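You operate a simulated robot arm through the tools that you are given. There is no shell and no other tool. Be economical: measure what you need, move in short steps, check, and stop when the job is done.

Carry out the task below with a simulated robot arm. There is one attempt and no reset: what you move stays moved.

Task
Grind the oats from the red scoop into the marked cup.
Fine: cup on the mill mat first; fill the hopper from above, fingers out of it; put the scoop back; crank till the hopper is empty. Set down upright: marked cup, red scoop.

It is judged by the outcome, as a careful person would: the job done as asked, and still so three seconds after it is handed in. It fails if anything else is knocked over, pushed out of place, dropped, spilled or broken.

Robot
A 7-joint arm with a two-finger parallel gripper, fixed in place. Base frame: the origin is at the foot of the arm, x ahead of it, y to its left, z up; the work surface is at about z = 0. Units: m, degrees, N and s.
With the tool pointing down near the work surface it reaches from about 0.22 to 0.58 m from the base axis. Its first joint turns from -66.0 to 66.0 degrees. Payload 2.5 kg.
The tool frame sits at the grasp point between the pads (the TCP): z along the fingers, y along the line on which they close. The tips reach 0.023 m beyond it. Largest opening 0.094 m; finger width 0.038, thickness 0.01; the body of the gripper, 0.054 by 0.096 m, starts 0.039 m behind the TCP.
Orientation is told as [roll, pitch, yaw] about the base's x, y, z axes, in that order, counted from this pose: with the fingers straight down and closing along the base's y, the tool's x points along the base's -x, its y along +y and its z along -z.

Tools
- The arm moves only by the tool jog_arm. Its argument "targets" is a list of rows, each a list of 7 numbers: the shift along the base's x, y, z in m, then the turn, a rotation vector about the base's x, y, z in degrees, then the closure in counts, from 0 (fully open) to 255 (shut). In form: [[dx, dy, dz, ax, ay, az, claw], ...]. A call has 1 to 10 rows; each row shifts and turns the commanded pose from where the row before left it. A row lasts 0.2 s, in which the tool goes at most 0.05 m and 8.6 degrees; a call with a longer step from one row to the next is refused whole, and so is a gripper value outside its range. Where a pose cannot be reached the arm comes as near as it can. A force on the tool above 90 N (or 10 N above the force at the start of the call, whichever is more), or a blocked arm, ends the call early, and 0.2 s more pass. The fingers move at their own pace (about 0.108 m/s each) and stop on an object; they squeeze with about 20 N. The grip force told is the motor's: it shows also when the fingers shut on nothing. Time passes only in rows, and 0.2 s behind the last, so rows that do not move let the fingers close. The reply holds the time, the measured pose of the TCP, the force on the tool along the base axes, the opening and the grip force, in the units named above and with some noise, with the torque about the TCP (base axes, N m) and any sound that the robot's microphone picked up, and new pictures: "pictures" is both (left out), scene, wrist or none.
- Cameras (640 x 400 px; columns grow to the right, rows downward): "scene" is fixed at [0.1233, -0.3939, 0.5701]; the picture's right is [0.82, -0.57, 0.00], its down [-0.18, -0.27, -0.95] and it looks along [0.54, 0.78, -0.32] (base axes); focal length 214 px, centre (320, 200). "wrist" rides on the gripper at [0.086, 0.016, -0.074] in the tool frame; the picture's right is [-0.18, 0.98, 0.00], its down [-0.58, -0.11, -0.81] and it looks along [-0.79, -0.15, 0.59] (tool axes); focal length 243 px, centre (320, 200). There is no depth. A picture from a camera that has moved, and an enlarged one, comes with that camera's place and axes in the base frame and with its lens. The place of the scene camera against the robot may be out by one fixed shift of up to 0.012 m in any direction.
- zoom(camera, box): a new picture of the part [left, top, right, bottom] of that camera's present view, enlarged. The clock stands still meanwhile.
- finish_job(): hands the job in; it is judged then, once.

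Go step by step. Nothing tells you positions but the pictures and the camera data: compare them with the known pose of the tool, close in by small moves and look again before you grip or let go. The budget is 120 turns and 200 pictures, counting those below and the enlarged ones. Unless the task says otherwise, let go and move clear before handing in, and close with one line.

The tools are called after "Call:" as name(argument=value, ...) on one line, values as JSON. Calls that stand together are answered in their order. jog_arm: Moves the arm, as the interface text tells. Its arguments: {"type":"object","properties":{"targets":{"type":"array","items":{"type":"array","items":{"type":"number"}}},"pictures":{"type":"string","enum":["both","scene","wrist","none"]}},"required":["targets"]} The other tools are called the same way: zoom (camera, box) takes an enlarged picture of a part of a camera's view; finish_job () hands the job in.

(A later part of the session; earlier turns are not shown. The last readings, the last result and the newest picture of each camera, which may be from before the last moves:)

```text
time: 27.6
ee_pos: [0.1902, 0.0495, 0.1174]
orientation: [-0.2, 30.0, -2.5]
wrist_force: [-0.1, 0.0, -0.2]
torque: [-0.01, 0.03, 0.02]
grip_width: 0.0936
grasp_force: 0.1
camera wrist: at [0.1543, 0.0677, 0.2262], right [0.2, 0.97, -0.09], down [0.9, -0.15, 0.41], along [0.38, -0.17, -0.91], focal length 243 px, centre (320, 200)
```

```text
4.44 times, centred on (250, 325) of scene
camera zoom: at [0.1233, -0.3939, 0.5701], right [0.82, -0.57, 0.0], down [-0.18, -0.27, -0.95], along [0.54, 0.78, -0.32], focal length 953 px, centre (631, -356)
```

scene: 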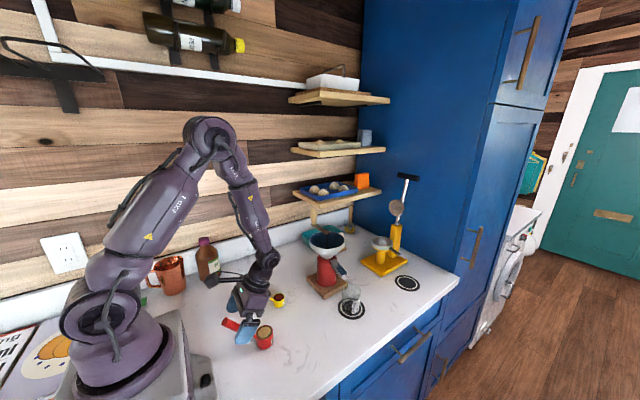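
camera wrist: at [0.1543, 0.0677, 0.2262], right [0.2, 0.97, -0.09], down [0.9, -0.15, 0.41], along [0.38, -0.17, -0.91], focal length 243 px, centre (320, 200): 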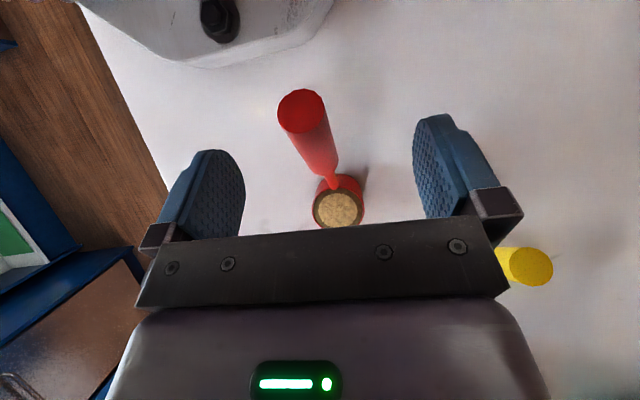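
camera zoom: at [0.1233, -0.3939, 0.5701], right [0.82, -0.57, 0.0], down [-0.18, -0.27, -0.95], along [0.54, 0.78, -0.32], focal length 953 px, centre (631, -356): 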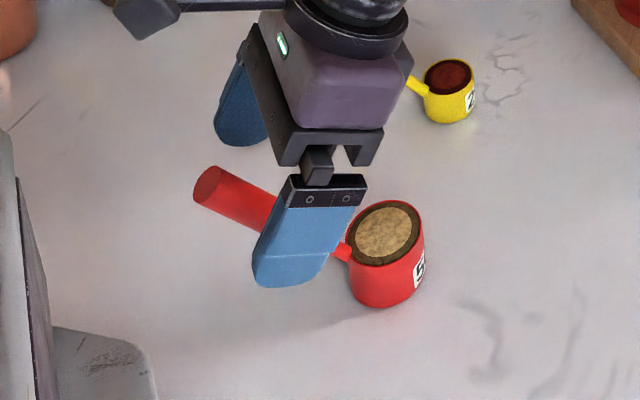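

Handle is centred between the fingers. I go the last 17 mm and close.

Call:
jog_arm(targets=[[-0.004, 0, -0.009, 0, 0, 0, 0], [-0.003, 0, -0.009, 0, 0, 0, 0], [0, 0, 0, 0, 0, 0, 0], [0, 0, 0, 0, 0, 0, 255], [0, 0, 0, 0, 0, 0, 255], [0, 0, 0, 0, 0, 0, 255]])

Call:
zoom(camera="scene", box=[200, 280, 300, 370])

```text
time: 29.0
ee_pos: [0.1851, 0.0491, 0.0991]
orientation: [-0.2, 30.1, -2.5]
wrist_force: [-0.5, 0.4, -0.4]
torque: [-0.01, 0.05, 0.0]
grip_width: 0.0181
grasp_force: 20.7
camera wrist: at [0.1474, 0.0673, 0.2073], right [0.2, 0.97, -0.09], down [0.9, -0.15, 0.41], along [0.38, -0.17, -0.91], focal length 243 px, centre (320, 200)
```

scene: 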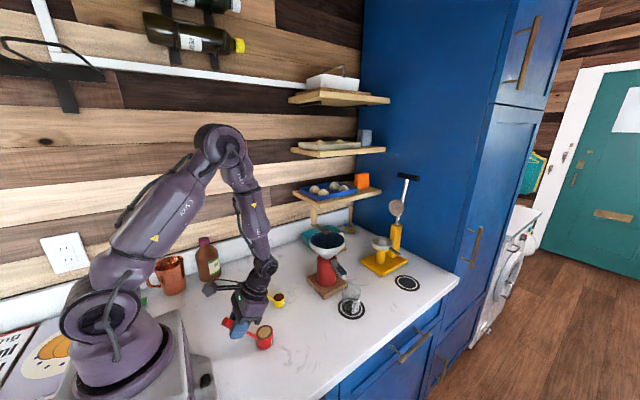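
wrist: 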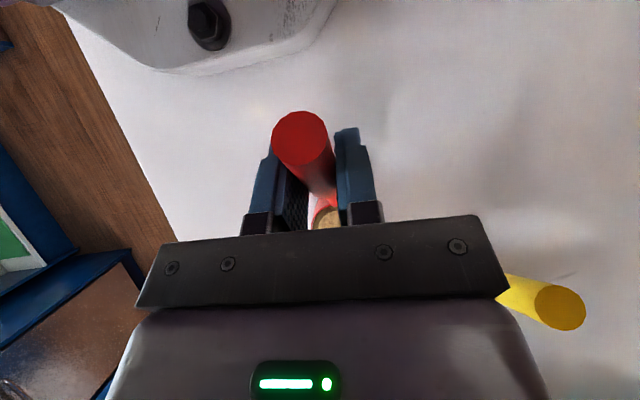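

```text
4.44 times, centred on (250, 325) of scene
camera zoom: at [0.1233, -0.3939, 0.5701], right [0.82, -0.57, 0.0], down [-0.18, -0.27, -0.95], along [0.54, 0.78, -0.32], focal length 953 px, centre (631, -356)
```

zoom: 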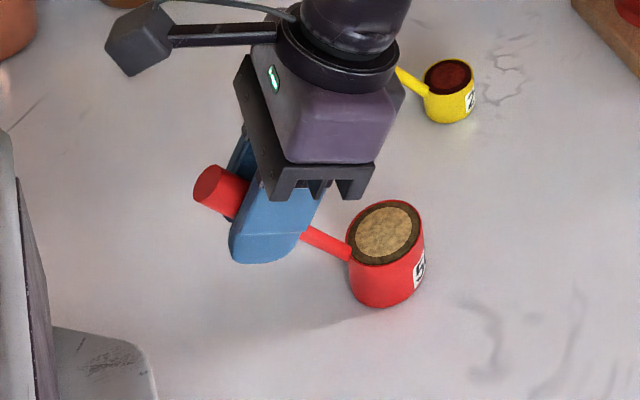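

Gripped at 18 mm. I lift slowly and check.

Call:
jog_arm(targets=[[0, 0, 0.004, 0, 0, 0, 255], [0, 0, 0.006, 0, 0, 0, 255], [0, 0, 0.01, 0, 0, 0, 255], [0, 0, 0.015, 0, 0, 0, 255], [0, 0, 0.015, 0, 0, 0, 255], [0, 0, 0, 0, 0, 0, 255]])

Call:
zoom(camera="scene", box=[200, 260, 300, 350])

```text
time: 30.4
ee_pos: [0.1868, 0.0502, 0.152]
orientation: [-0.3, 30.0, -2.4]
wrist_force: [0.6, 0.8, -0.9]
torque: [0.02, 0.03, 0.0]
grip_width: 0.0183
grasp_force: 20.1
camera wrist: at [0.149, 0.0685, 0.2591], right [0.2, 0.97, -0.09], down [0.9, -0.15, 0.41], along [0.38, -0.17, -0.91], focal length 243 px, centre (320, 200)
```

scene: 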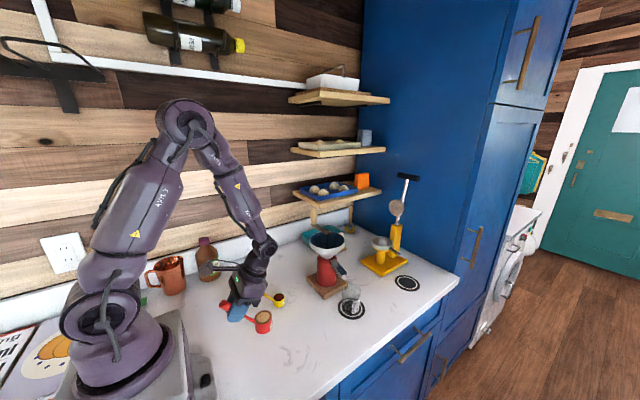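
wrist: 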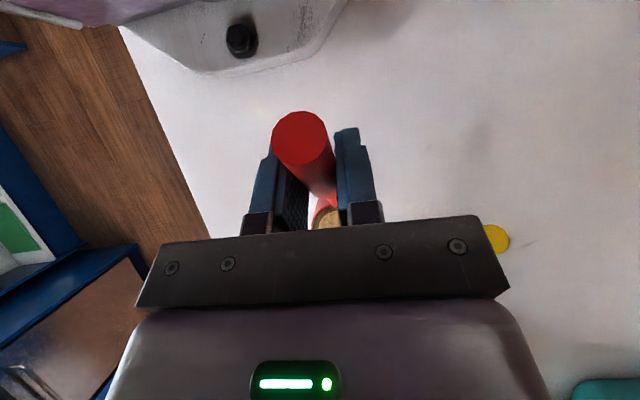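

```text
4.44 times, centred on (250, 305) of scene
camera zoom: at [0.1233, -0.3939, 0.5701], right [0.82, -0.57, 0.0], down [-0.18, -0.27, -0.95], along [0.54, 0.78, -0.32], focal length 953 px, centre (631, -267)
```

zoom: 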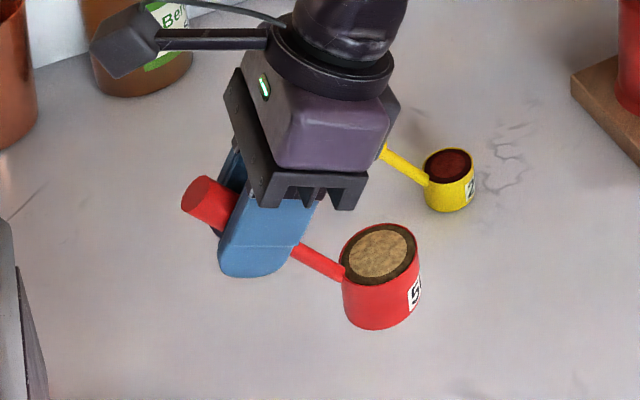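

The scoop hangs level and full. I plan to pour sideways: scoop turned to point at about −60° azimuth, hand beside (not over) the hopper. I carry it up and across slowly.

Call:
jog_arm(targets=[[0.015, 0.005, 0.03, 0, 0, 0, 255], [0.015, 0.005, 0.03, 0, 0, 0, 255], [0.015, 0.005, 0.03, 0, 0, 0, 255], [0.015, 0.005, 0.03, 0, 0, 0, 255], [0.015, 0.005, 0.03, 0, 0, 0, 255], [0.02, 0.01, 0.008, 0, 0, -8.2, 255], [0.02, 0.01, 0.008, 0, 0, -8.2, 255], [0.02, 0.01, 0.008, 0, 0, -8.2, 255], [0.02, 0.01, 0.008, 0, 0, -8.2, 255], [0.02, 0.01, 0.008, 0, 0, -8.2, 255]], pictures="scene")

```text
time: 32.6
ee_pos: [0.3603, 0.1267, 0.3414]
orientation: [-0.3, 30.1, -43.7]
wrist_force: [-0.5, 0.0, -0.8]
torque: [0.04, 0.07, -0.02]
grip_width: 0.0184
grasp_force: 20.1
```

scene: 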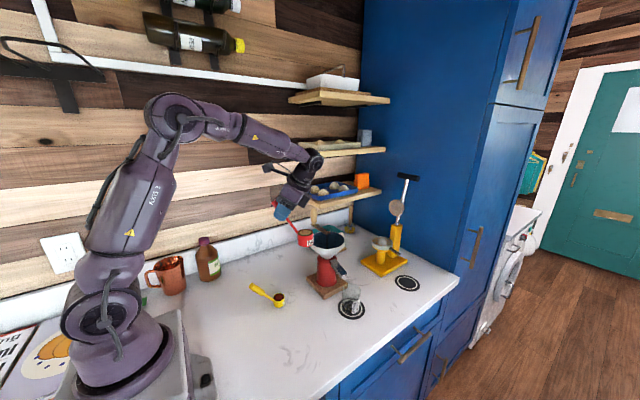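

Still level. I continue to the place beside the hopper.

Call:
jog_arm(targets=[[0.02, 0.01, 0, 0, 0, -8.2, 255], [0.02, 0.01, 0, 0, 0, -8.2, 255], [0.02, 0.01, 0, 0, 0, 0, 255], [0.02, 0.008, 0, 0, 0, 0, 255], [0, 0, 0, 0, 0, 0, 255]])

Call:
zoom(camera="scene", box=[270, 160, 390, 260])

```text
time: 33.8
ee_pos: [0.4418, 0.164, 0.3412]
orientation: [-0.2, 30.0, -59.8]
wrist_force: [-0.5, 0.2, -1.1]
torque: [0.02, 0.01, -0.02]
grip_width: 0.0178
grasp_force: 20.2
camera wrist: at [0.4361, 0.2043, 0.4487], right [0.93, 0.36, -0.09], down [0.36, -0.84, 0.41], along [0.07, -0.41, -0.91], focal length 243 px, centre (320, 200)
```

scene: 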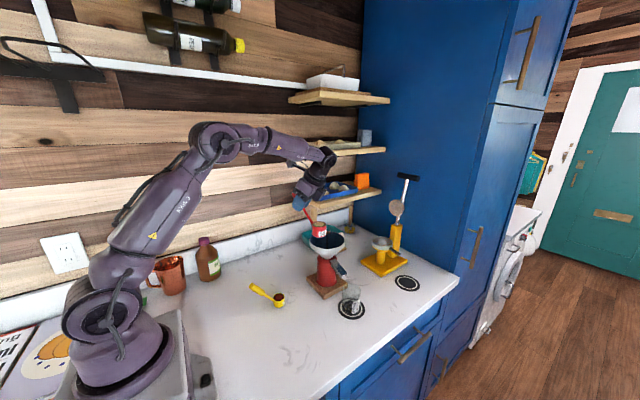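
wrist: 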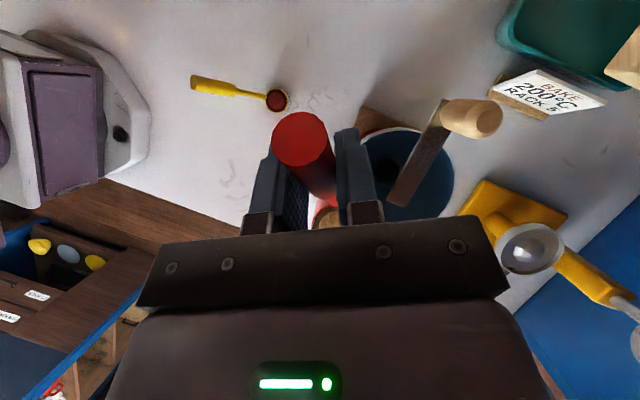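

```text
4.00 times, centred on (330, 210) of scene
camera zoom: at [0.1233, -0.3939, 0.5701], right [0.82, -0.57, 0.0], down [-0.18, -0.27, -0.95], along [0.54, 0.78, -0.32], focal length 858 px, centre (280, 160)
```

zoom: 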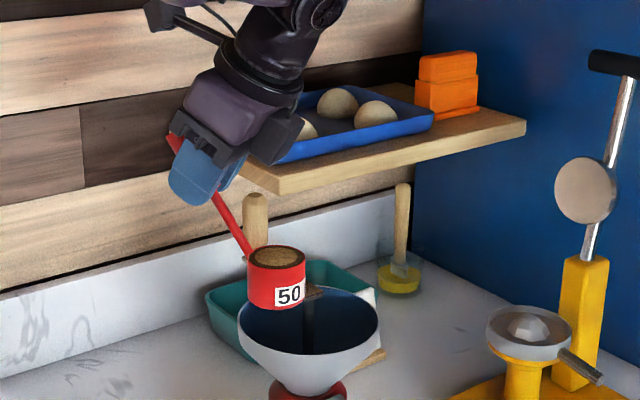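

The scoop is over the hopper edge, the shaft at (0.524, 0.138) and the knob at (0.526, 0.22). I begin to roll about the scoop's own azimuth while keeping the pouring lip over the hopper.

Call:
jog_arm(targets=[[0.006, 0.0016, -0.0015, 3.75, -6.5, 0, 255], [0.006, 0.0016, -0.0015, 3.75, -6.5, 0, 255], [0.006, 0.0016, -0.0015, 3.75, -6.5, 0, 255], [0.005, 0.0016, -0.0015, 3.75, -6.5, 0, 255], [-0.006, -0.0035, -0.0015, 3.75, -6.5, 0, 255], [0, 0, 0, 0, 0, 0, 255]])

Call:
zoom(camera="scene", box=[270, 160, 390, 260])

```text
time: 35.2
ee_pos: [0.4575, 0.1666, 0.3333]
orientation: [41.4, 23.3, -40.5]
wrist_force: [0.5, -0.3, -0.6]
torque: [0.02, 0.09, 0.0]
grip_width: 0.018
grasp_force: 20.2
camera wrist: at [0.3943, 0.1733, 0.4298], right [0.8, 0.28, 0.52], down [0.17, -0.95, 0.26], along [0.57, -0.12, -0.81], focal length 243 px, centre (320, 200)
```

scene: 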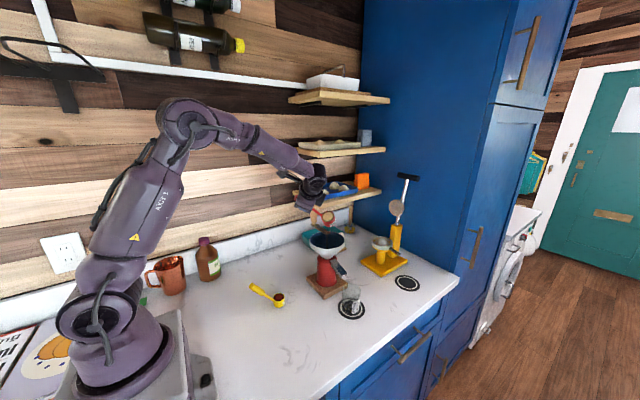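
wrist: 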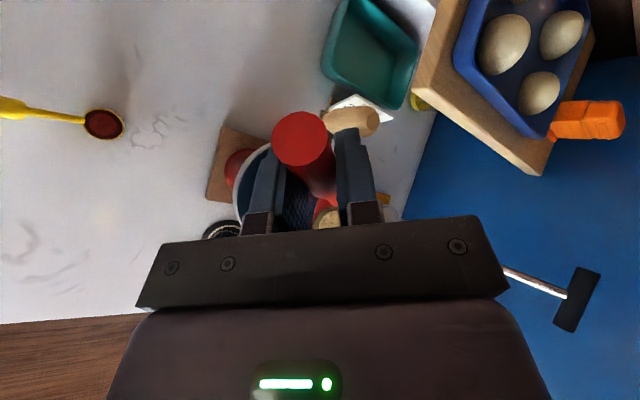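

```text
4.00 times, centred on (330, 210) of scene
camera zoom: at [0.1233, -0.3939, 0.5701], right [0.82, -0.57, 0.0], down [-0.18, -0.27, -0.95], along [0.54, 0.78, -0.32], focal length 858 px, centre (280, 160)
```

zoom: 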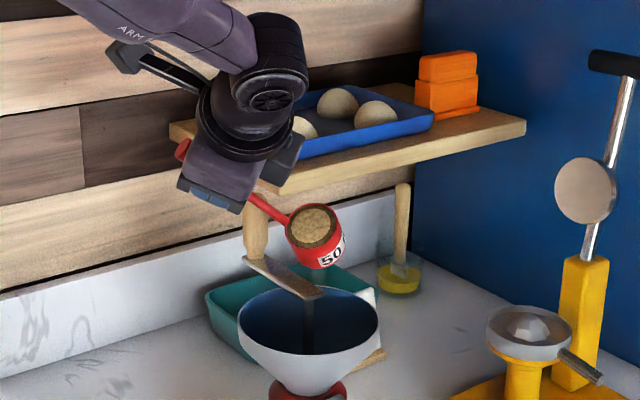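

The scoop tips the right way, over the hopper. I continue the roll in steps.

Call:
jog_arm(targets=[[-0.0045, -0.003, -0.001, 3.75, -6.5, 0, 255], [-0.006, -0.003, -0.003, 3.75, -6.5, 0, 255], [-0.005, -0.003, -0.005, 3.75, -6.5, 0, 255], [-0.005, -0.003, -0.006, 3.75, -6.5, 0, 255], [0, 0, 0, 0, 0, 0, 255]], pictures="scene")

Call:
zoom(camera="scene", box=[270, 160, 390, 260])

```text
time: 36.4
ee_pos: [0.4372, 0.1542, 0.3187]
orientation: [70.2, 10.9, -32.0]
wrist_force: [-0.3, -0.2, -0.7]
torque: [0.0, 0.08, -0.02]
grip_width: 0.0182
grasp_force: 19.7
```

scene: 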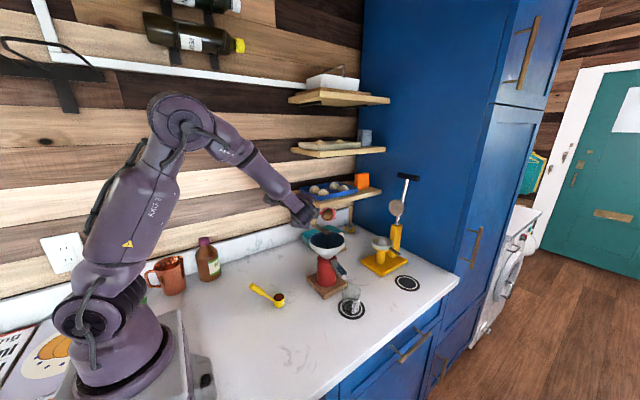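

```text
4.00 times, centred on (330, 210) of scene
camera zoom: at [0.1233, -0.3939, 0.5701], right [0.82, -0.57, 0.0], down [-0.18, -0.27, -0.95], along [0.54, 0.78, -0.32], focal length 858 px, centre (280, 160)
```

zoom: 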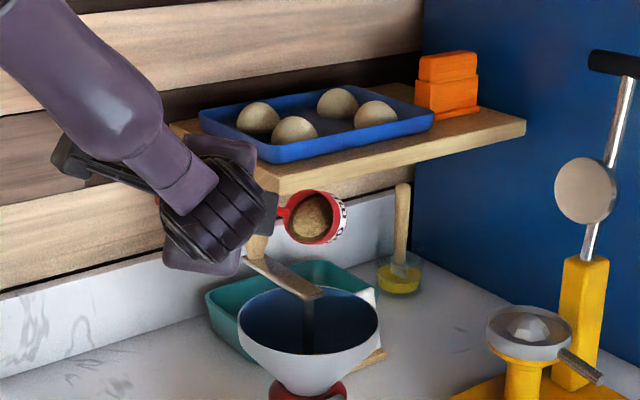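

The lip is well inside the hopper outline. I continue to about 110°.

Call:
jog_arm(targets=[[-0.006, -0.003, -0.007, 3.75, -6.5, 0, 255], [-0.005, -0.003, -0.008, 3.75, -6.5, 0, 255], [-0.004, -0.002, -0.008, 3.75, -6.5, 0, 255], [-0.002, -0.001, -0.008, 3.75, -6.5, 0, 255], [0, 0, 0, 0, 0, 0, 255]], pictures="scene")

Call:
zoom(camera="scene", box=[270, 160, 390, 260])

```text
time: 37.6
ee_pos: [0.4217, 0.145, 0.2868]
orientation: [96.4, -3.9, -30.2]
wrist_force: [0.4, 0.3, 0.2]
torque: [0.03, 0.01, 0.01]
grip_width: 0.0182
grasp_force: 19.6
```

scene: 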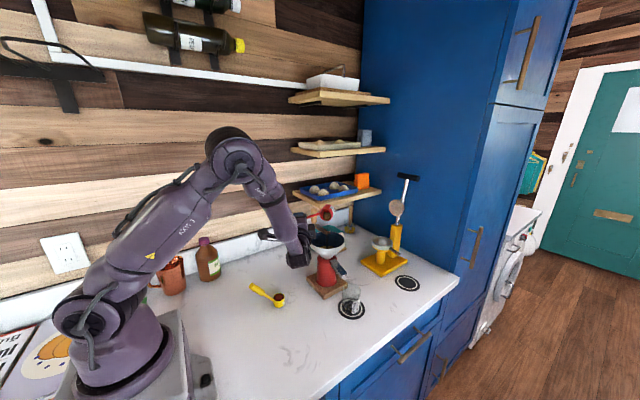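

```text
4.00 times, centred on (330, 210) of scene
camera zoom: at [0.1233, -0.3939, 0.5701], right [0.82, -0.57, 0.0], down [-0.18, -0.27, -0.95], along [0.54, 0.78, -0.32], focal length 858 px, centre (280, 160)
```

zoom: 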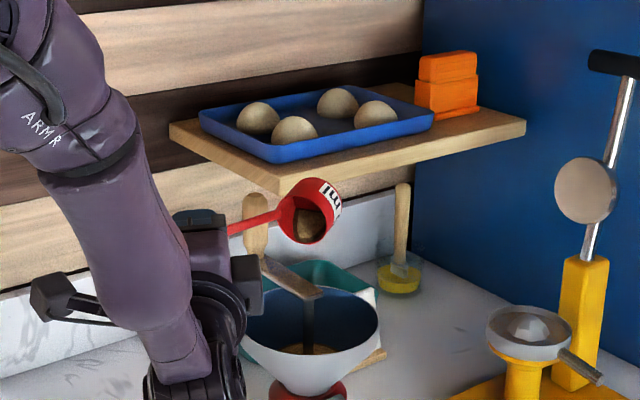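

Oats are falling into the hopper. I roll a bit further and hold.

Call:
jog_arm(targets=[[0, 0, -0.006, 3.75, -6.5, 0, 255], [0, 0, -0.005, 3.75, -6.5, 0, 255], [0.001, 0.001, -0.004, 3.75, -6.5, 0, 255], [0, 0, 0, 0, 0, 0, 255], [0, 0, 0, 0, 0, 0, 255], [0, 0, 0, 0, 0, 0, 255]])

Call:
zoom(camera="scene", box=[270, 160, 390, 260])

```text
time: 39.0
ee_pos: [0.4216, 0.1469, 0.273]
orientation: [116.4, -14.5, -33.3]
wrist_force: [-0.5, -0.8, 0.3]
torque: [0.0, 0.06, -0.01]
grip_width: 0.018
grasp_force: 19.9
camera wrist: at [0.3149, 0.128, 0.2335], right [-0.28, -0.34, 0.9], down [0.19, -0.94, -0.3], along [0.94, 0.09, 0.33], focal length 243 px, centre (320, 200)
```

scene: 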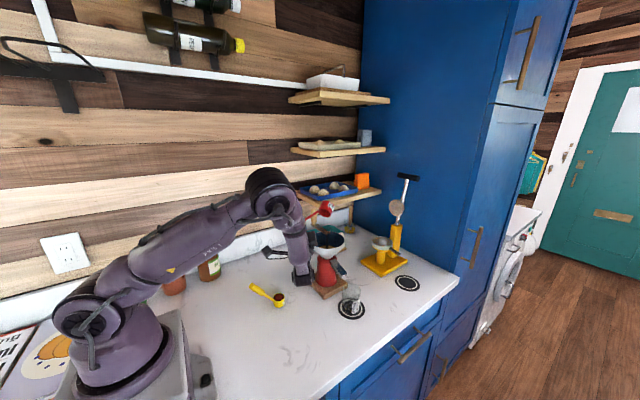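
wrist: 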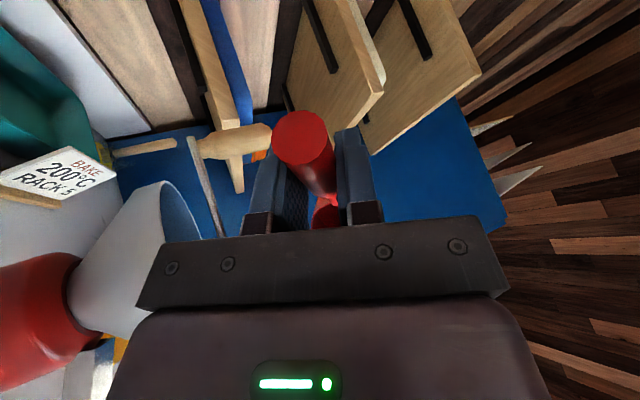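

```text
4.00 times, centred on (330, 210) of scene
camera zoom: at [0.1233, -0.3939, 0.5701], right [0.82, -0.57, 0.0], down [-0.18, -0.27, -0.95], along [0.54, 0.78, -0.32], focal length 858 px, centre (280, 160)
```

zoom: 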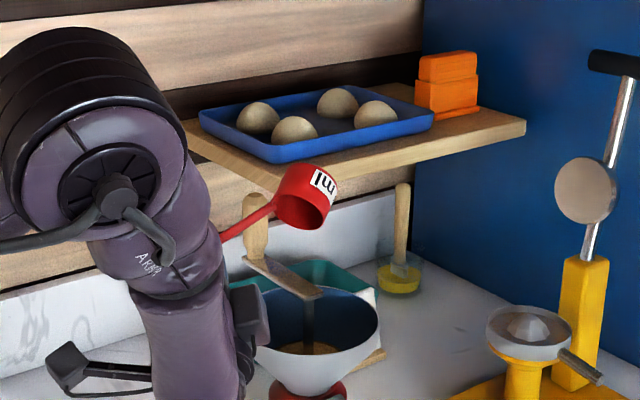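

The scoop looks empty now. I zoom to check for leftovers and spills.

Call:
zoom(camera="scene", box=[305, 195, 365, 255])

Call:
zoom(camera="scene", box=[280, 240, 400, 330])

```text
6.67 times, centred on (335, 225) of scene
camera zoom: at [0.1233, -0.3939, 0.5701], right [0.82, -0.57, 0.0], down [-0.18, -0.27, -0.95], along [0.54, 0.78, -0.32], focal length 1430 px, centre (220, 33)
```

zoom: 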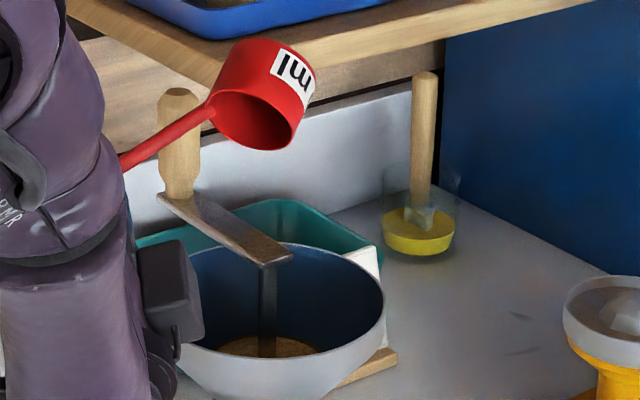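

```text
4.44 times, centred on (340, 285) of scene
camera zoom: at [0.1233, -0.3939, 0.5701], right [0.82, -0.57, 0.0], down [-0.18, -0.27, -0.95], along [0.54, 0.78, -0.32], focal length 953 px, centre (231, -178)
```

zoom: 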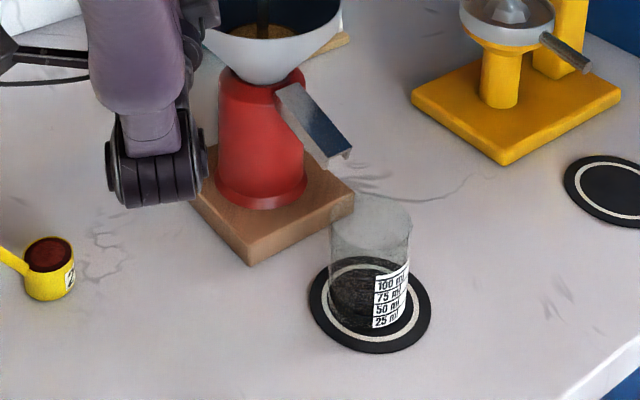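

The oats are all in the hopper with no spill. I roll the scoop back by the reverse path.

Call:
jog_arm(targets=[[-0.001, -0.001, 0.004, -3.75, 6.5, 0, 255], [0, 0, 0.005, -3.75, 6.5, 0, 255], [0, 0, 0.006, -3.75, 6.5, 0, 255], [0.002, 0.001, 0.008, -3.75, 6.5, 0, 255], [0.004, 0.002, 0.008, -3.75, 6.5, 0, 255], [0.005, 0.003, 0.008, -3.75, 6.5, 0, 255], [0.006, 0.003, 0.007, -3.75, 6.5, 0, 255], [0.005, 0.003, 0.006, -3.75, 6.5, 0, 255], [0.005, 0.003, 0.005, -3.75, 6.5, 0, 255], [0.006, 0.003, 0.003, -3.75, 6.5, 0, 255]], pictures="none")

Call:
jog_arm(targets=[[0.0045, 0.003, 0.001, -3.75, 6.5, 0, 255], [0.006, 0.0035, 0.0015, -3.75, 6.5, 0, 255], [-0.005, -0.0016, 0.0015, -3.75, 6.5, 0, 255], [-0.006, -0.0016, 0.0015, -3.75, 6.5, 0, 255], [-0.006, -0.0016, 0.0015, -3.75, 6.5, 0, 255], [-0.006, -0.0016, 0.0015, -3.75, 6.5, 0, 255], [-0.02, -0.008, 0, 0, 0, 0, 255], [-0.02, -0.01, 0, 0, 0, 0, 255], [-0.02, -0.01, 0, 0, 0, 8.2, 255], [-0.02, -0.01, 0, 0, 0, 8.2, 255]])

```text
time: 41.2
ee_pos: [0.4529, 0.1632, 0.3311]
orientation: [48.9, 20.7, -37.7]
wrist_force: [-0.1, 0.3, -0.1]
torque: [-0.01, 0.04, -0.03]
grip_width: 0.0181
grasp_force: 20.1
```

```text
time: 43.4
ee_pos: [0.3591, 0.1262, 0.3376]
orientation: [-0.3, 30.0, -43.4]
wrist_force: [-0.5, 0.4, -0.9]
torque: [-0.01, 0.06, 0.04]
grip_width: 0.0181
grasp_force: 20.0
camera wrist: at [0.343, 0.164, 0.446], right [0.79, 0.61, -0.09], down [0.59, -0.7, 0.41], along [0.18, -0.38, -0.91], focal length 243 px, centre (320, 200)
```

scene: 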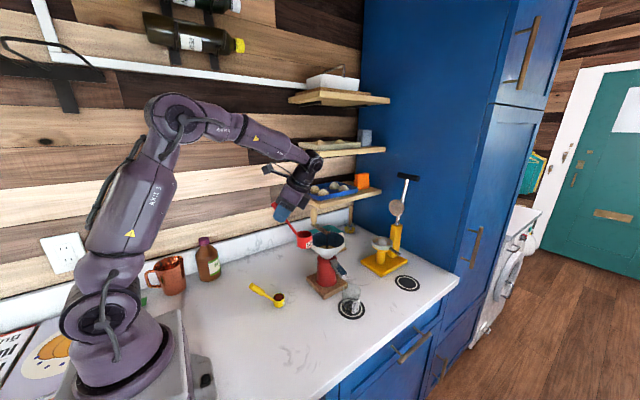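
wrist: 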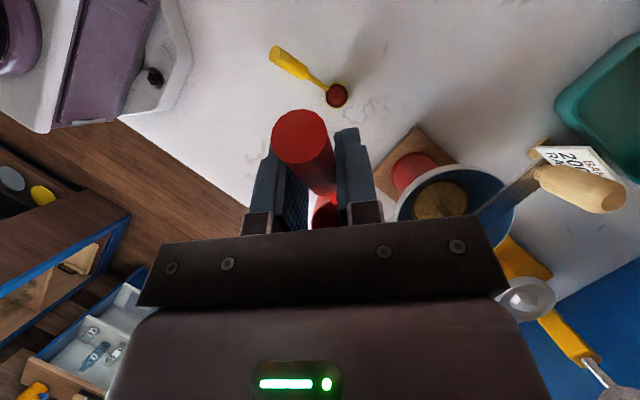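

The scoop is level again and empty. I carry it back above its first place.

Call:
jog_arm(targets=[[-0.0195, -0.0102, -0.007, 0, 0, 8.2, 255], [-0.0195, -0.0102, -0.007, 0, 0, 8.2, 255], [-0.0195, -0.0102, -0.007, 0, 0, 8.2, 255], [-0.0195, -0.0102, -0.007, 0, 0, 8.2, 255], [-0.0195, -0.0102, -0.007, 0, 0, 8.2, 255], [-0.015, -0.005, -0.03, 0, 0, 0, 255], [-0.015, -0.005, -0.03, 0, 0, 0, 255], [-0.015, -0.005, -0.03, 0, 0, 0, 255], [-0.015, -0.005, -0.03, 0, 0, 0, 255], [-0.015, -0.006, -0.03, 0, 0, 0, 255]], pictures="none")

Call:
jog_arm(targets=[[0, 0, -0.015, 0, 0, 0, 255], [0, 0, -0.015, 0, 0, 0, 255], [0, 0, -0.01, 0, 0, 0, 255], [0, 0, 0, 0, 0, 0, 255]])

Call:
zoom(camera="scene", box=[200, 280, 300, 370])

```text
time: 45.6
ee_pos: [0.1892, 0.0477, 0.154]
orientation: [-0.1, 30.0, -2.5]
wrist_force: [0.3, -0.5, -1.2]
torque: [-0.01, 0.02, 0.0]
grip_width: 0.018
grasp_force: 20.1
```

```text
time: 46.6
ee_pos: [0.19, 0.0504, 0.1151]
orientation: [-0.1, 30.0, -2.5]
wrist_force: [0.4, -0.3, -0.5]
torque: [0.0, 0.03, 0.01]
grip_width: 0.0183
grasp_force: 20.5
camera wrist: at [0.1523, 0.0675, 0.2234], right [0.2, 0.97, -0.09], down [0.9, -0.15, 0.41], along [0.38, -0.17, -0.91], focal length 243 px, centre (320, 200)
```

scene: 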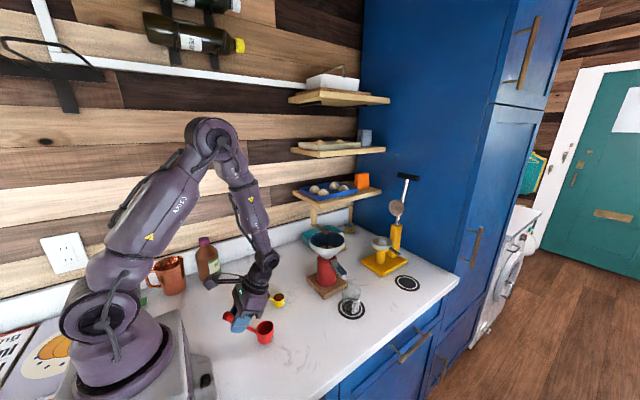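
wrist: 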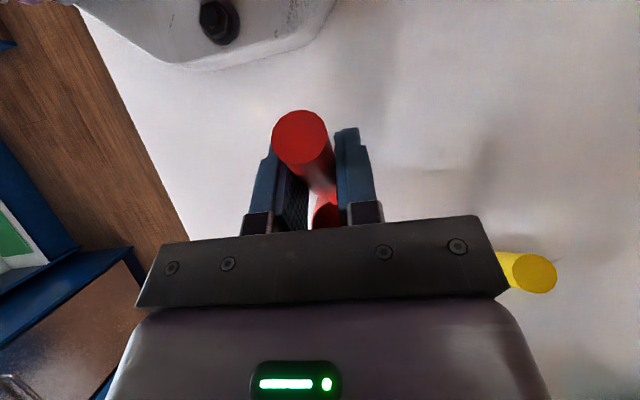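

```text
4.44 times, centred on (250, 325) of scene
camera zoom: at [0.1233, -0.3939, 0.5701], right [0.82, -0.57, 0.0], down [-0.18, -0.27, -0.95], along [0.54, 0.78, -0.32], focal length 953 px, centre (631, -356)
```

zoom: 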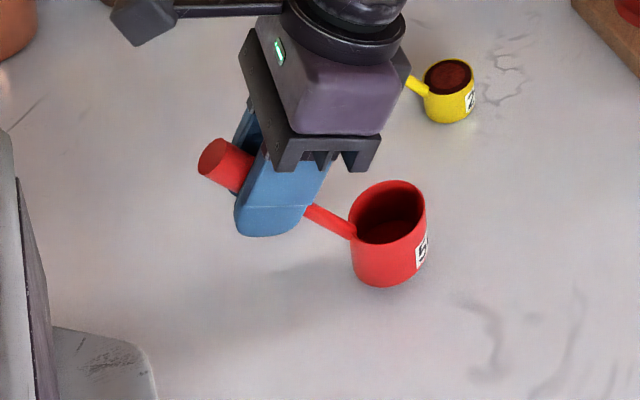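

I shift 3 mm back and lower to the counter, feeling for contact.

Call:
jog_arm(targets=[[-0.003, 0, -0.006, 0, 0, 0, 255], [-0.001, 0, -0.005, 0, 0, 0, 255], [0, 0, -0.003, 0, 0, 0, 255], [0, 0, -0.0015, 0, 0, 0, 255], [0, 0, 0, 0, 0, 0, 255]], pictures="none")

Call:
zoom(camera="scene", box=[200, 280, 300, 370])

```text
time: 47.8
ee_pos: [0.1833, 0.0485, 0.1007]
orientation: [-0.1, 30.1, -2.5]
wrist_force: [-4.3, 0.0, 9.3]
torque: [-0.03, -0.35, -0.03]
grip_width: 0.0185
grasp_force: 19.8
```

```text
4.44 times, centred on (250, 325) of scene
camera zoom: at [0.1233, -0.3939, 0.5701], right [0.82, -0.57, 0.0], down [-0.18, -0.27, -0.95], along [0.54, 0.78, -0.32], focal length 953 px, centre (631, -356)
```

zoom: 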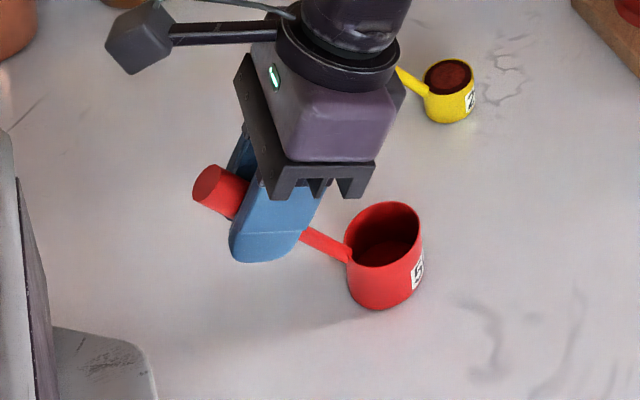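

The scoop stands on the counter in its old place. I ease the load and open the fingers only a little first, to see that the empty scoop stays upright.

Call:
jog_arm(targets=[[0, 0, 0.0015, 0, 0, 0, 255], [0, 0, 0, 0, 0, 0, 185], [0, 0, 0, 0, 0, 0, 175], [0, 0, 0, 0, 0, 0, 175]], pictures="wrist")

Call:
zoom(camera="scene", box=[200, 280, 300, 370])

```text
time: 48.8
ee_pos: [0.1844, 0.0485, 0.1024]
orientation: [-0.1, 30.0, -2.6]
wrist_force: [0.6, 0.3, 0.0]
torque: [0.02, 0.01, -0.02]
grip_width: 0.0294
grasp_force: 0.1
camera wrist: at [0.1479, 0.0672, 0.2104], right [0.2, 0.97, -0.09], down [0.9, -0.15, 0.41], along [0.38, -0.17, -0.91], focal length 243 px, centre (320, 200)
```

wrist: 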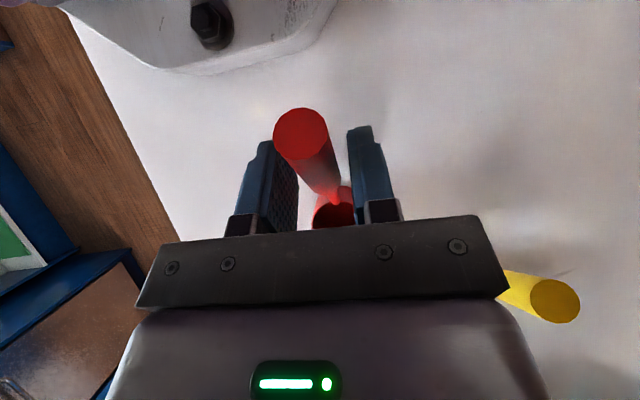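

```text
4.44 times, centred on (250, 325) of scene
camera zoom: at [0.1233, -0.3939, 0.5701], right [0.82, -0.57, 0.0], down [-0.18, -0.27, -0.95], along [0.54, 0.78, -0.32], focal length 953 px, centre (631, -356)
```

zoom: 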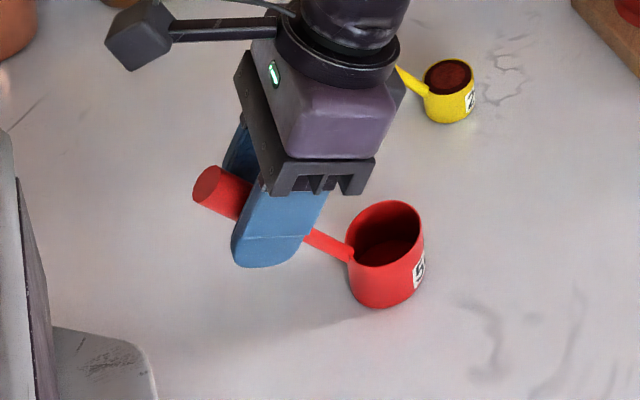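

It stands free and upright. I open fully and back off along the tool axis.

Call:
jog_arm(targets=[[0, 0, 0, 0, 0, 0, 0], [0, 0, 0, 0, 0, 0, 0], [0.006, 0, 0.012, 0, 0, 0, 0], [0.014, 0, 0.026, 0, 0, 0, 0], [0.014, 0, 0.028, 0, 0, 0, 0], [0.014, 0, 0.028, 0, 0, 2.5, 0], [0.014, 0, 0.028, 0, -7.5, 0, 0], [0.014, 0, 0.03, 0, -7.5, 0, 0], [0.02, 0.01, 0.04, 0, -7.5, 0, 0], [0.02, 0.01, 0.03, 0, -7.5, 0, 0]])

Call:
zoom(camera="scene", box=[200, 270, 380, 370])

```text
time: 51.0
ee_pos: [0.2987, 0.0698, 0.3257]
orientation: [-0.2, 0.1, -0.1]
wrist_force: [0.1, -0.3, 0.1]
torque: [0.01, -0.02, -0.01]
grip_width: 0.0942
grasp_force: 0.0
camera wrist: at [0.2133, 0.087, 0.4009], right [0.18, 0.98, 0.0], down [0.58, -0.11, 0.81], along [0.79, -0.15, -0.59], focal length 243 px, centre (320, 200)
```

scene: 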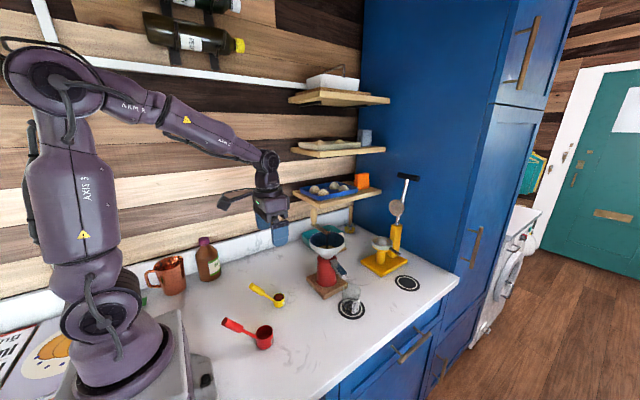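
wrist: 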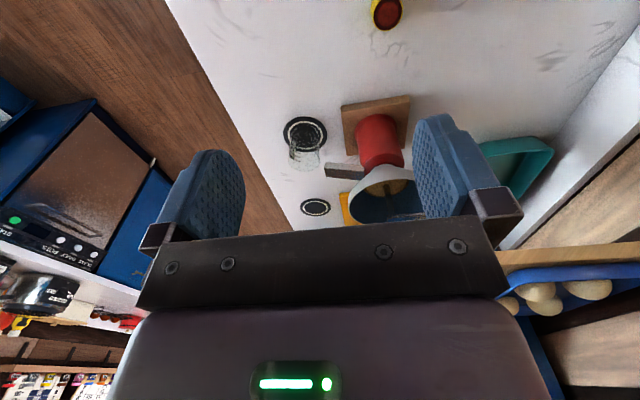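

```text
3.56 times, centred on (290, 320) of scene
camera zoom: at [0.1233, -0.3939, 0.5701], right [0.82, -0.57, 0.0], down [-0.18, -0.27, -0.95], along [0.54, 0.78, -0.32], focal length 763 px, centre (427, -227)
```

zoom: 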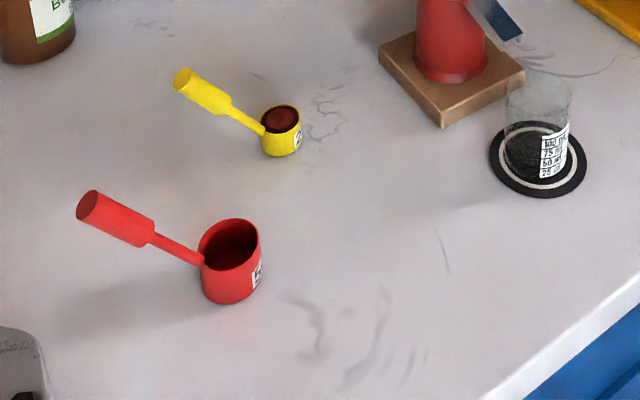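

The red scoop is back, empty and upright. Next the crank: I go above the knob at (0.526, 0.22) with the tool tilted 25° outward for reach.

Call:
jog_arm(targets=[[0.02, 0.01, 0.03, 0, -3.5, 0, 0], [0.03, 0.02, 0.02, 0, -3.5, 0, 0], [0.035, 0.025, 0.005, 0, -3.5, 0, 0], [0.035, 0.025, 0, 0, -3.5, 0, 0], [0.035, 0.025, 0, 0, -3.5, 0, 0], [0.035, 0.025, 0, 0, -3.5, 0, 0], [0.02, 0.02, -0.01, 0, -4, 0, 0], [0, 0, 0, 0, 0, 0, 0]])

Call:
zoom(camera="scene", box=[270, 160, 390, 260])

```text
time: 52.8
ee_pos: [0.5091, 0.2188, 0.3698]
orientation: [-0.2, -25.1, -0.1]
wrist_force: [0.8, -0.1, 0.0]
torque: [-0.04, 0.0, 0.01]
grip_width: 0.0938
grasp_force: 0.3
camera wrist: at [0.3989, 0.2351, 0.4007], right [0.17, 0.98, 0.08], down [0.19, -0.11, 0.98], along [0.97, -0.15, -0.2], focal length 243 px, centre (320, 200)
```

scene: 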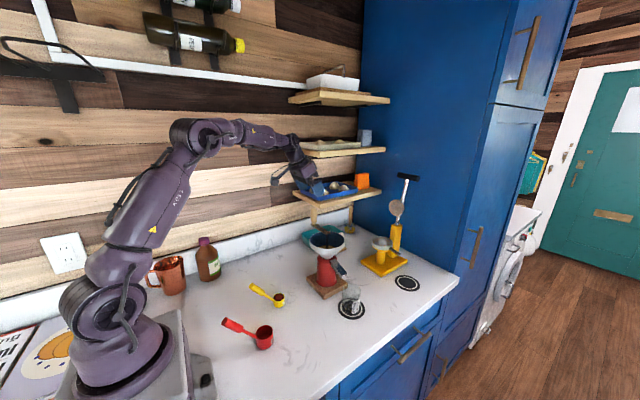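
wrist: 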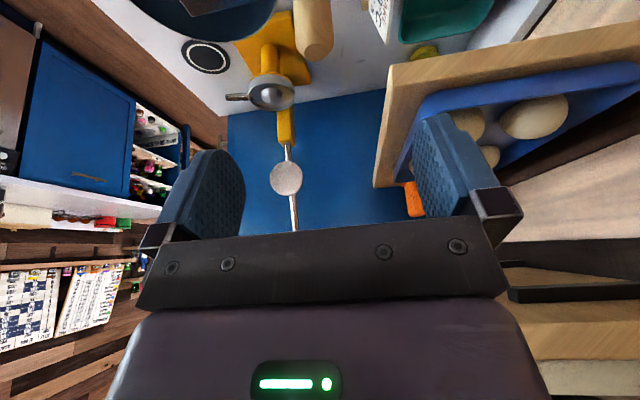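

```text
4.00 times, centred on (330, 210) of scene
camera zoom: at [0.1233, -0.3939, 0.5701], right [0.82, -0.57, 0.0], down [-0.18, -0.27, -0.95], along [0.54, 0.78, -0.32], focal length 858 px, centre (280, 160)
```

zoom: 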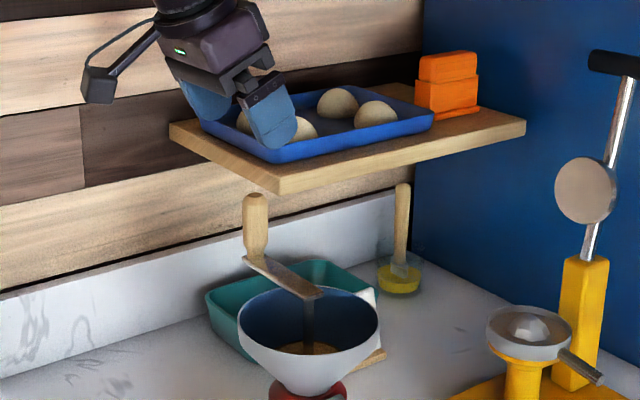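

The knob lies at (0.525, 0.219), straight below between the fingers. I lower most of the way.

Call:
jog_arm(targets=[[0.008, 0, -0.03, 0, 0, 0, 0], [0.008, 0, -0.03, 0, 0, 0, 0], [0, 0, -0.02, 0, 0, 0, 0], [0, 0, 0, 0, 0, 0, 0]])

Call:
zoom(camera="scene", box=[280, 170, 370, 250])

```text
time: 53.8
ee_pos: [0.5275, 0.2203, 0.2867]
orientation: [-0.1, -25.1, 0.0]
wrist_force: [0.6, 0.0, 0.4]
torque: [0.04, -0.03, -0.01]
grip_width: 0.094
grasp_force: 0.1
camera wrist: at [0.4174, 0.2369, 0.3185], right [0.17, 0.98, 0.08], down [0.19, -0.11, 0.98], along [0.97, -0.15, -0.2], focal length 243 px, centre (320, 200)
```

scene: 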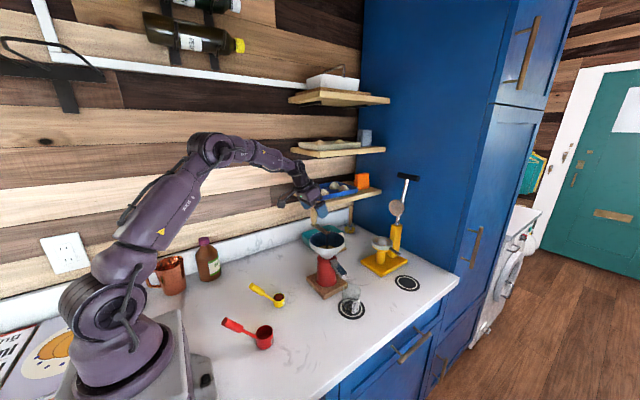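
wrist: 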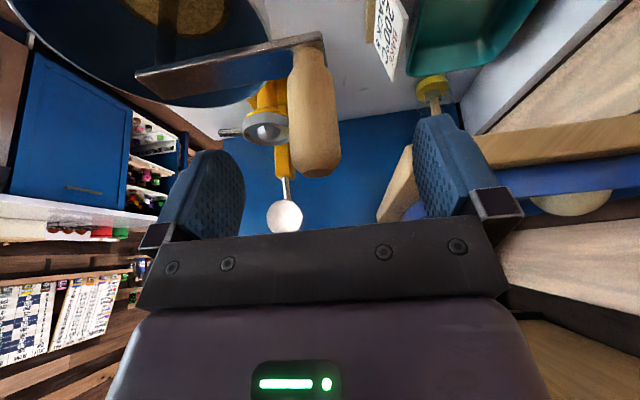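

```text
5.00 times, centred on (325, 210) of scene
camera zoom: at [0.1233, -0.3939, 0.5701], right [0.82, -0.57, 0.0], down [-0.18, -0.27, -0.95], along [0.54, 0.78, -0.32], focal length 1072 px, centre (295, 150)
```

zoom: 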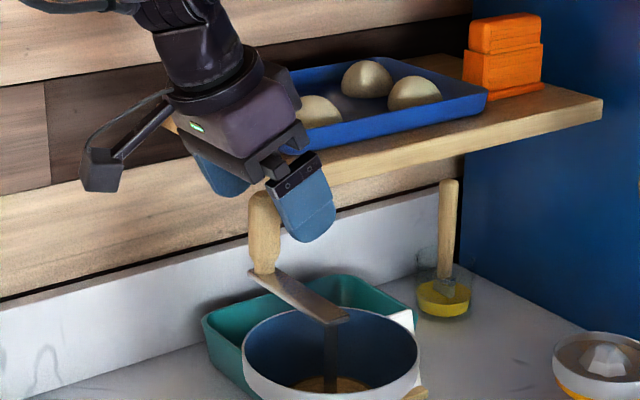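

The knob spans z ≈ 0.213–0.28. I lower 3 cm more and close on it.

Call:
jog_arm(targets=[[-0.001, 0, -0.015, 0, 0, 0, 0], [0, 0, -0.016, 0, 0, 0, 0], [0, 0, 0, 0, 0, 0, 0], [0, 0, 0, 0, 0, 0, 255], [0, 0, 0, 0, 0, 0, 255], [0, 0, 0, 0, 0, 0, 255]])

Call:
zoom(camera="scene", box=[280, 170, 370, 250])

```text
time: 55.2
ee_pos: [0.5262, 0.2213, 0.2568]
orientation: [-0.1, -24.9, -0.1]
wrist_force: [1.0, 0.3, -2.4]
torque: [0.22, -0.32, 0.01]
grip_width: 0.0238
grasp_force: 45.2
camera wrist: at [0.4161, 0.2364, 0.288], right [0.17, 0.98, 0.08], down [0.19, -0.11, 0.98], along [0.97, -0.15, -0.2], focal length 243 px, centre (320, 200)
```

scene: 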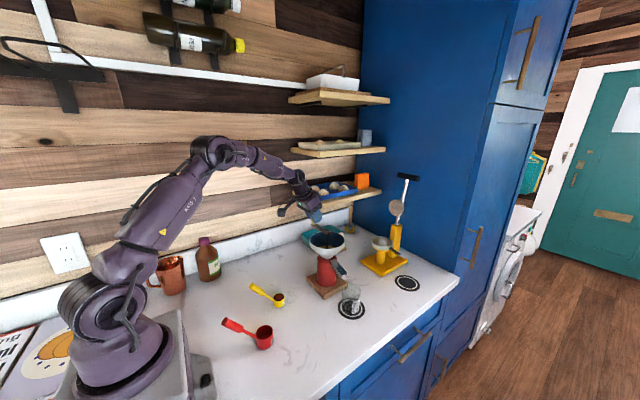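
wrist: 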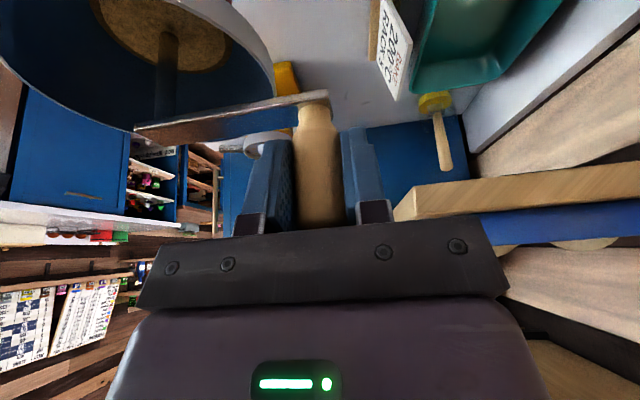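

```text
5.00 times, centred on (325, 210) of scene
camera zoom: at [0.1233, -0.3939, 0.5701], right [0.82, -0.57, 0.0], down [-0.18, -0.27, -0.95], along [0.54, 0.78, -0.32], focal length 1072 px, centre (295, 150)
```

zoom: 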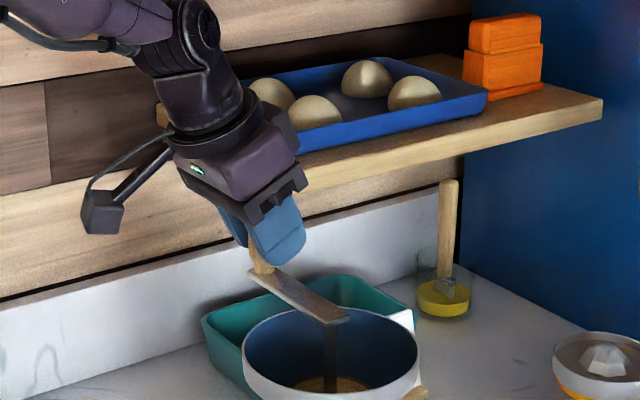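

The knob is held. I try a short clockwise arc (30°) and watch the forces.

Call:
jog_arm(targets=[[0.0123, -0.0013, 0, 0, 0, 0, 255], [0.0139, -0.0037, 0, 0, 0, 0, 255], [0.0131, -0.0061, 0, 0, 0, 0, 255], [0, 0, 0, 0, 0, 0, 255]])

```text
time: 56.2
ee_pos: [0.5633, 0.2135, 0.2566]
orientation: [0.4, -24.7, 0.3]
wrist_force: [6.9, 26.0, -12.2]
torque: [-0.48, 0.91, -0.44]
grip_width: 0.0235
grasp_force: 44.6
camera wrist: at [0.4539, 0.2287, 0.2883], right [0.16, 0.98, 0.08], down [0.19, -0.11, 0.98], along [0.97, -0.14, -0.2], focal length 243 px, centre (320, 200)
```

scene: 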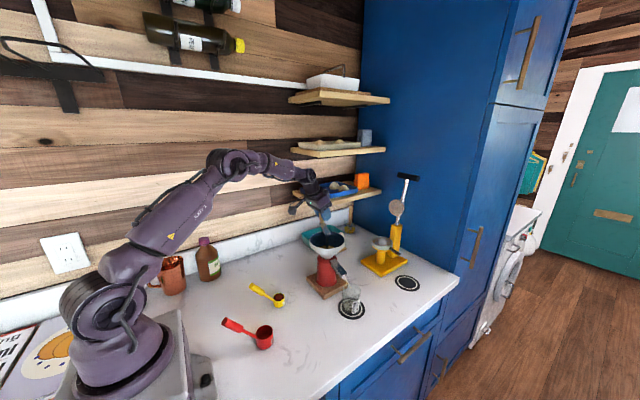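
wrist: 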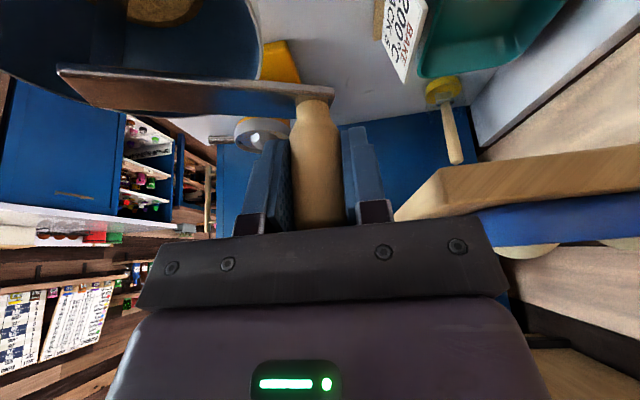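

The crank turns with it; forces suggest the radius is about 0.085. I continue with corrected steps.

Call:
jog_arm(targets=[[0.011, -0.0055, 0, 0, 0, 0, 255], [0.0109, -0.0101, 0, 0, 0, 0, 255], [0.0089, -0.0119, 0, 0, 0, 0, 255], [0, 0, 0, 0, 0, 0, 255]], pictures="none")

```text
time: 57.2
ee_pos: [0.5977, 0.1802, 0.2593]
orientation: [0.2, -25.6, 0.1]
wrist_force: [42.7, 30.1, -15.9]
torque: [-0.32, -0.05, -0.2]
grip_width: 0.0238
grasp_force: 44.8
```

Forces are purely radial, which means the crank centre is a few mm further in +x (about 0.529). I correct and go on.

Call:
jog_arm(targets=[[0.004, 0, 0, 0, 0, 0, 255], [0.0069, -0.0145, 0, 0, 0, 0, 255], [0.0037, -0.014, 0, 0, 0, 0, 255], [0, 0, 0, 0, 0, 0, 255]], pictures="scene")

Call:
zoom(camera="scene", box=[290, 180, 380, 260])

```text
time: 58.2
ee_pos: [0.6119, 0.1514, 0.2593]
orientation: [-0.1, -25.1, -0.1]
wrist_force: [0.1, 3.1, 10.5]
torque: [0.58, -0.21, -0.35]
grip_width: 0.0239
grasp_force: 45.3
```

scene: 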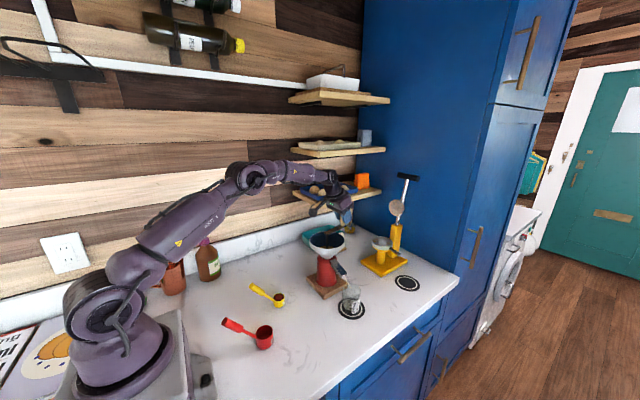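

```text
5.00 times, centred on (335, 220) of scene
camera zoom: at [0.1232, -0.3939, 0.5701], right [0.82, -0.57, 0.0], down [-0.18, -0.27, -0.95], along [0.54, 0.78, -0.32], focal length 1072 px, centre (245, 100)
```

zoom: 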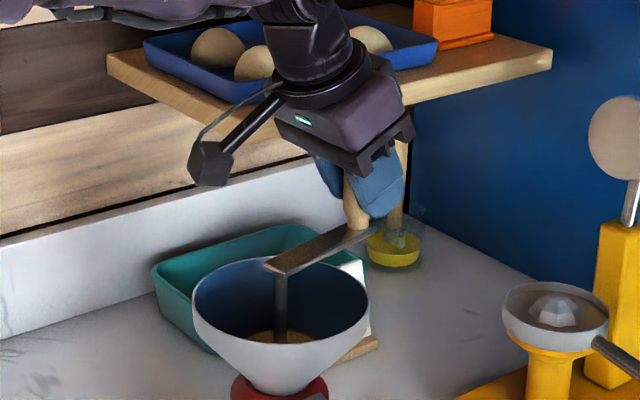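

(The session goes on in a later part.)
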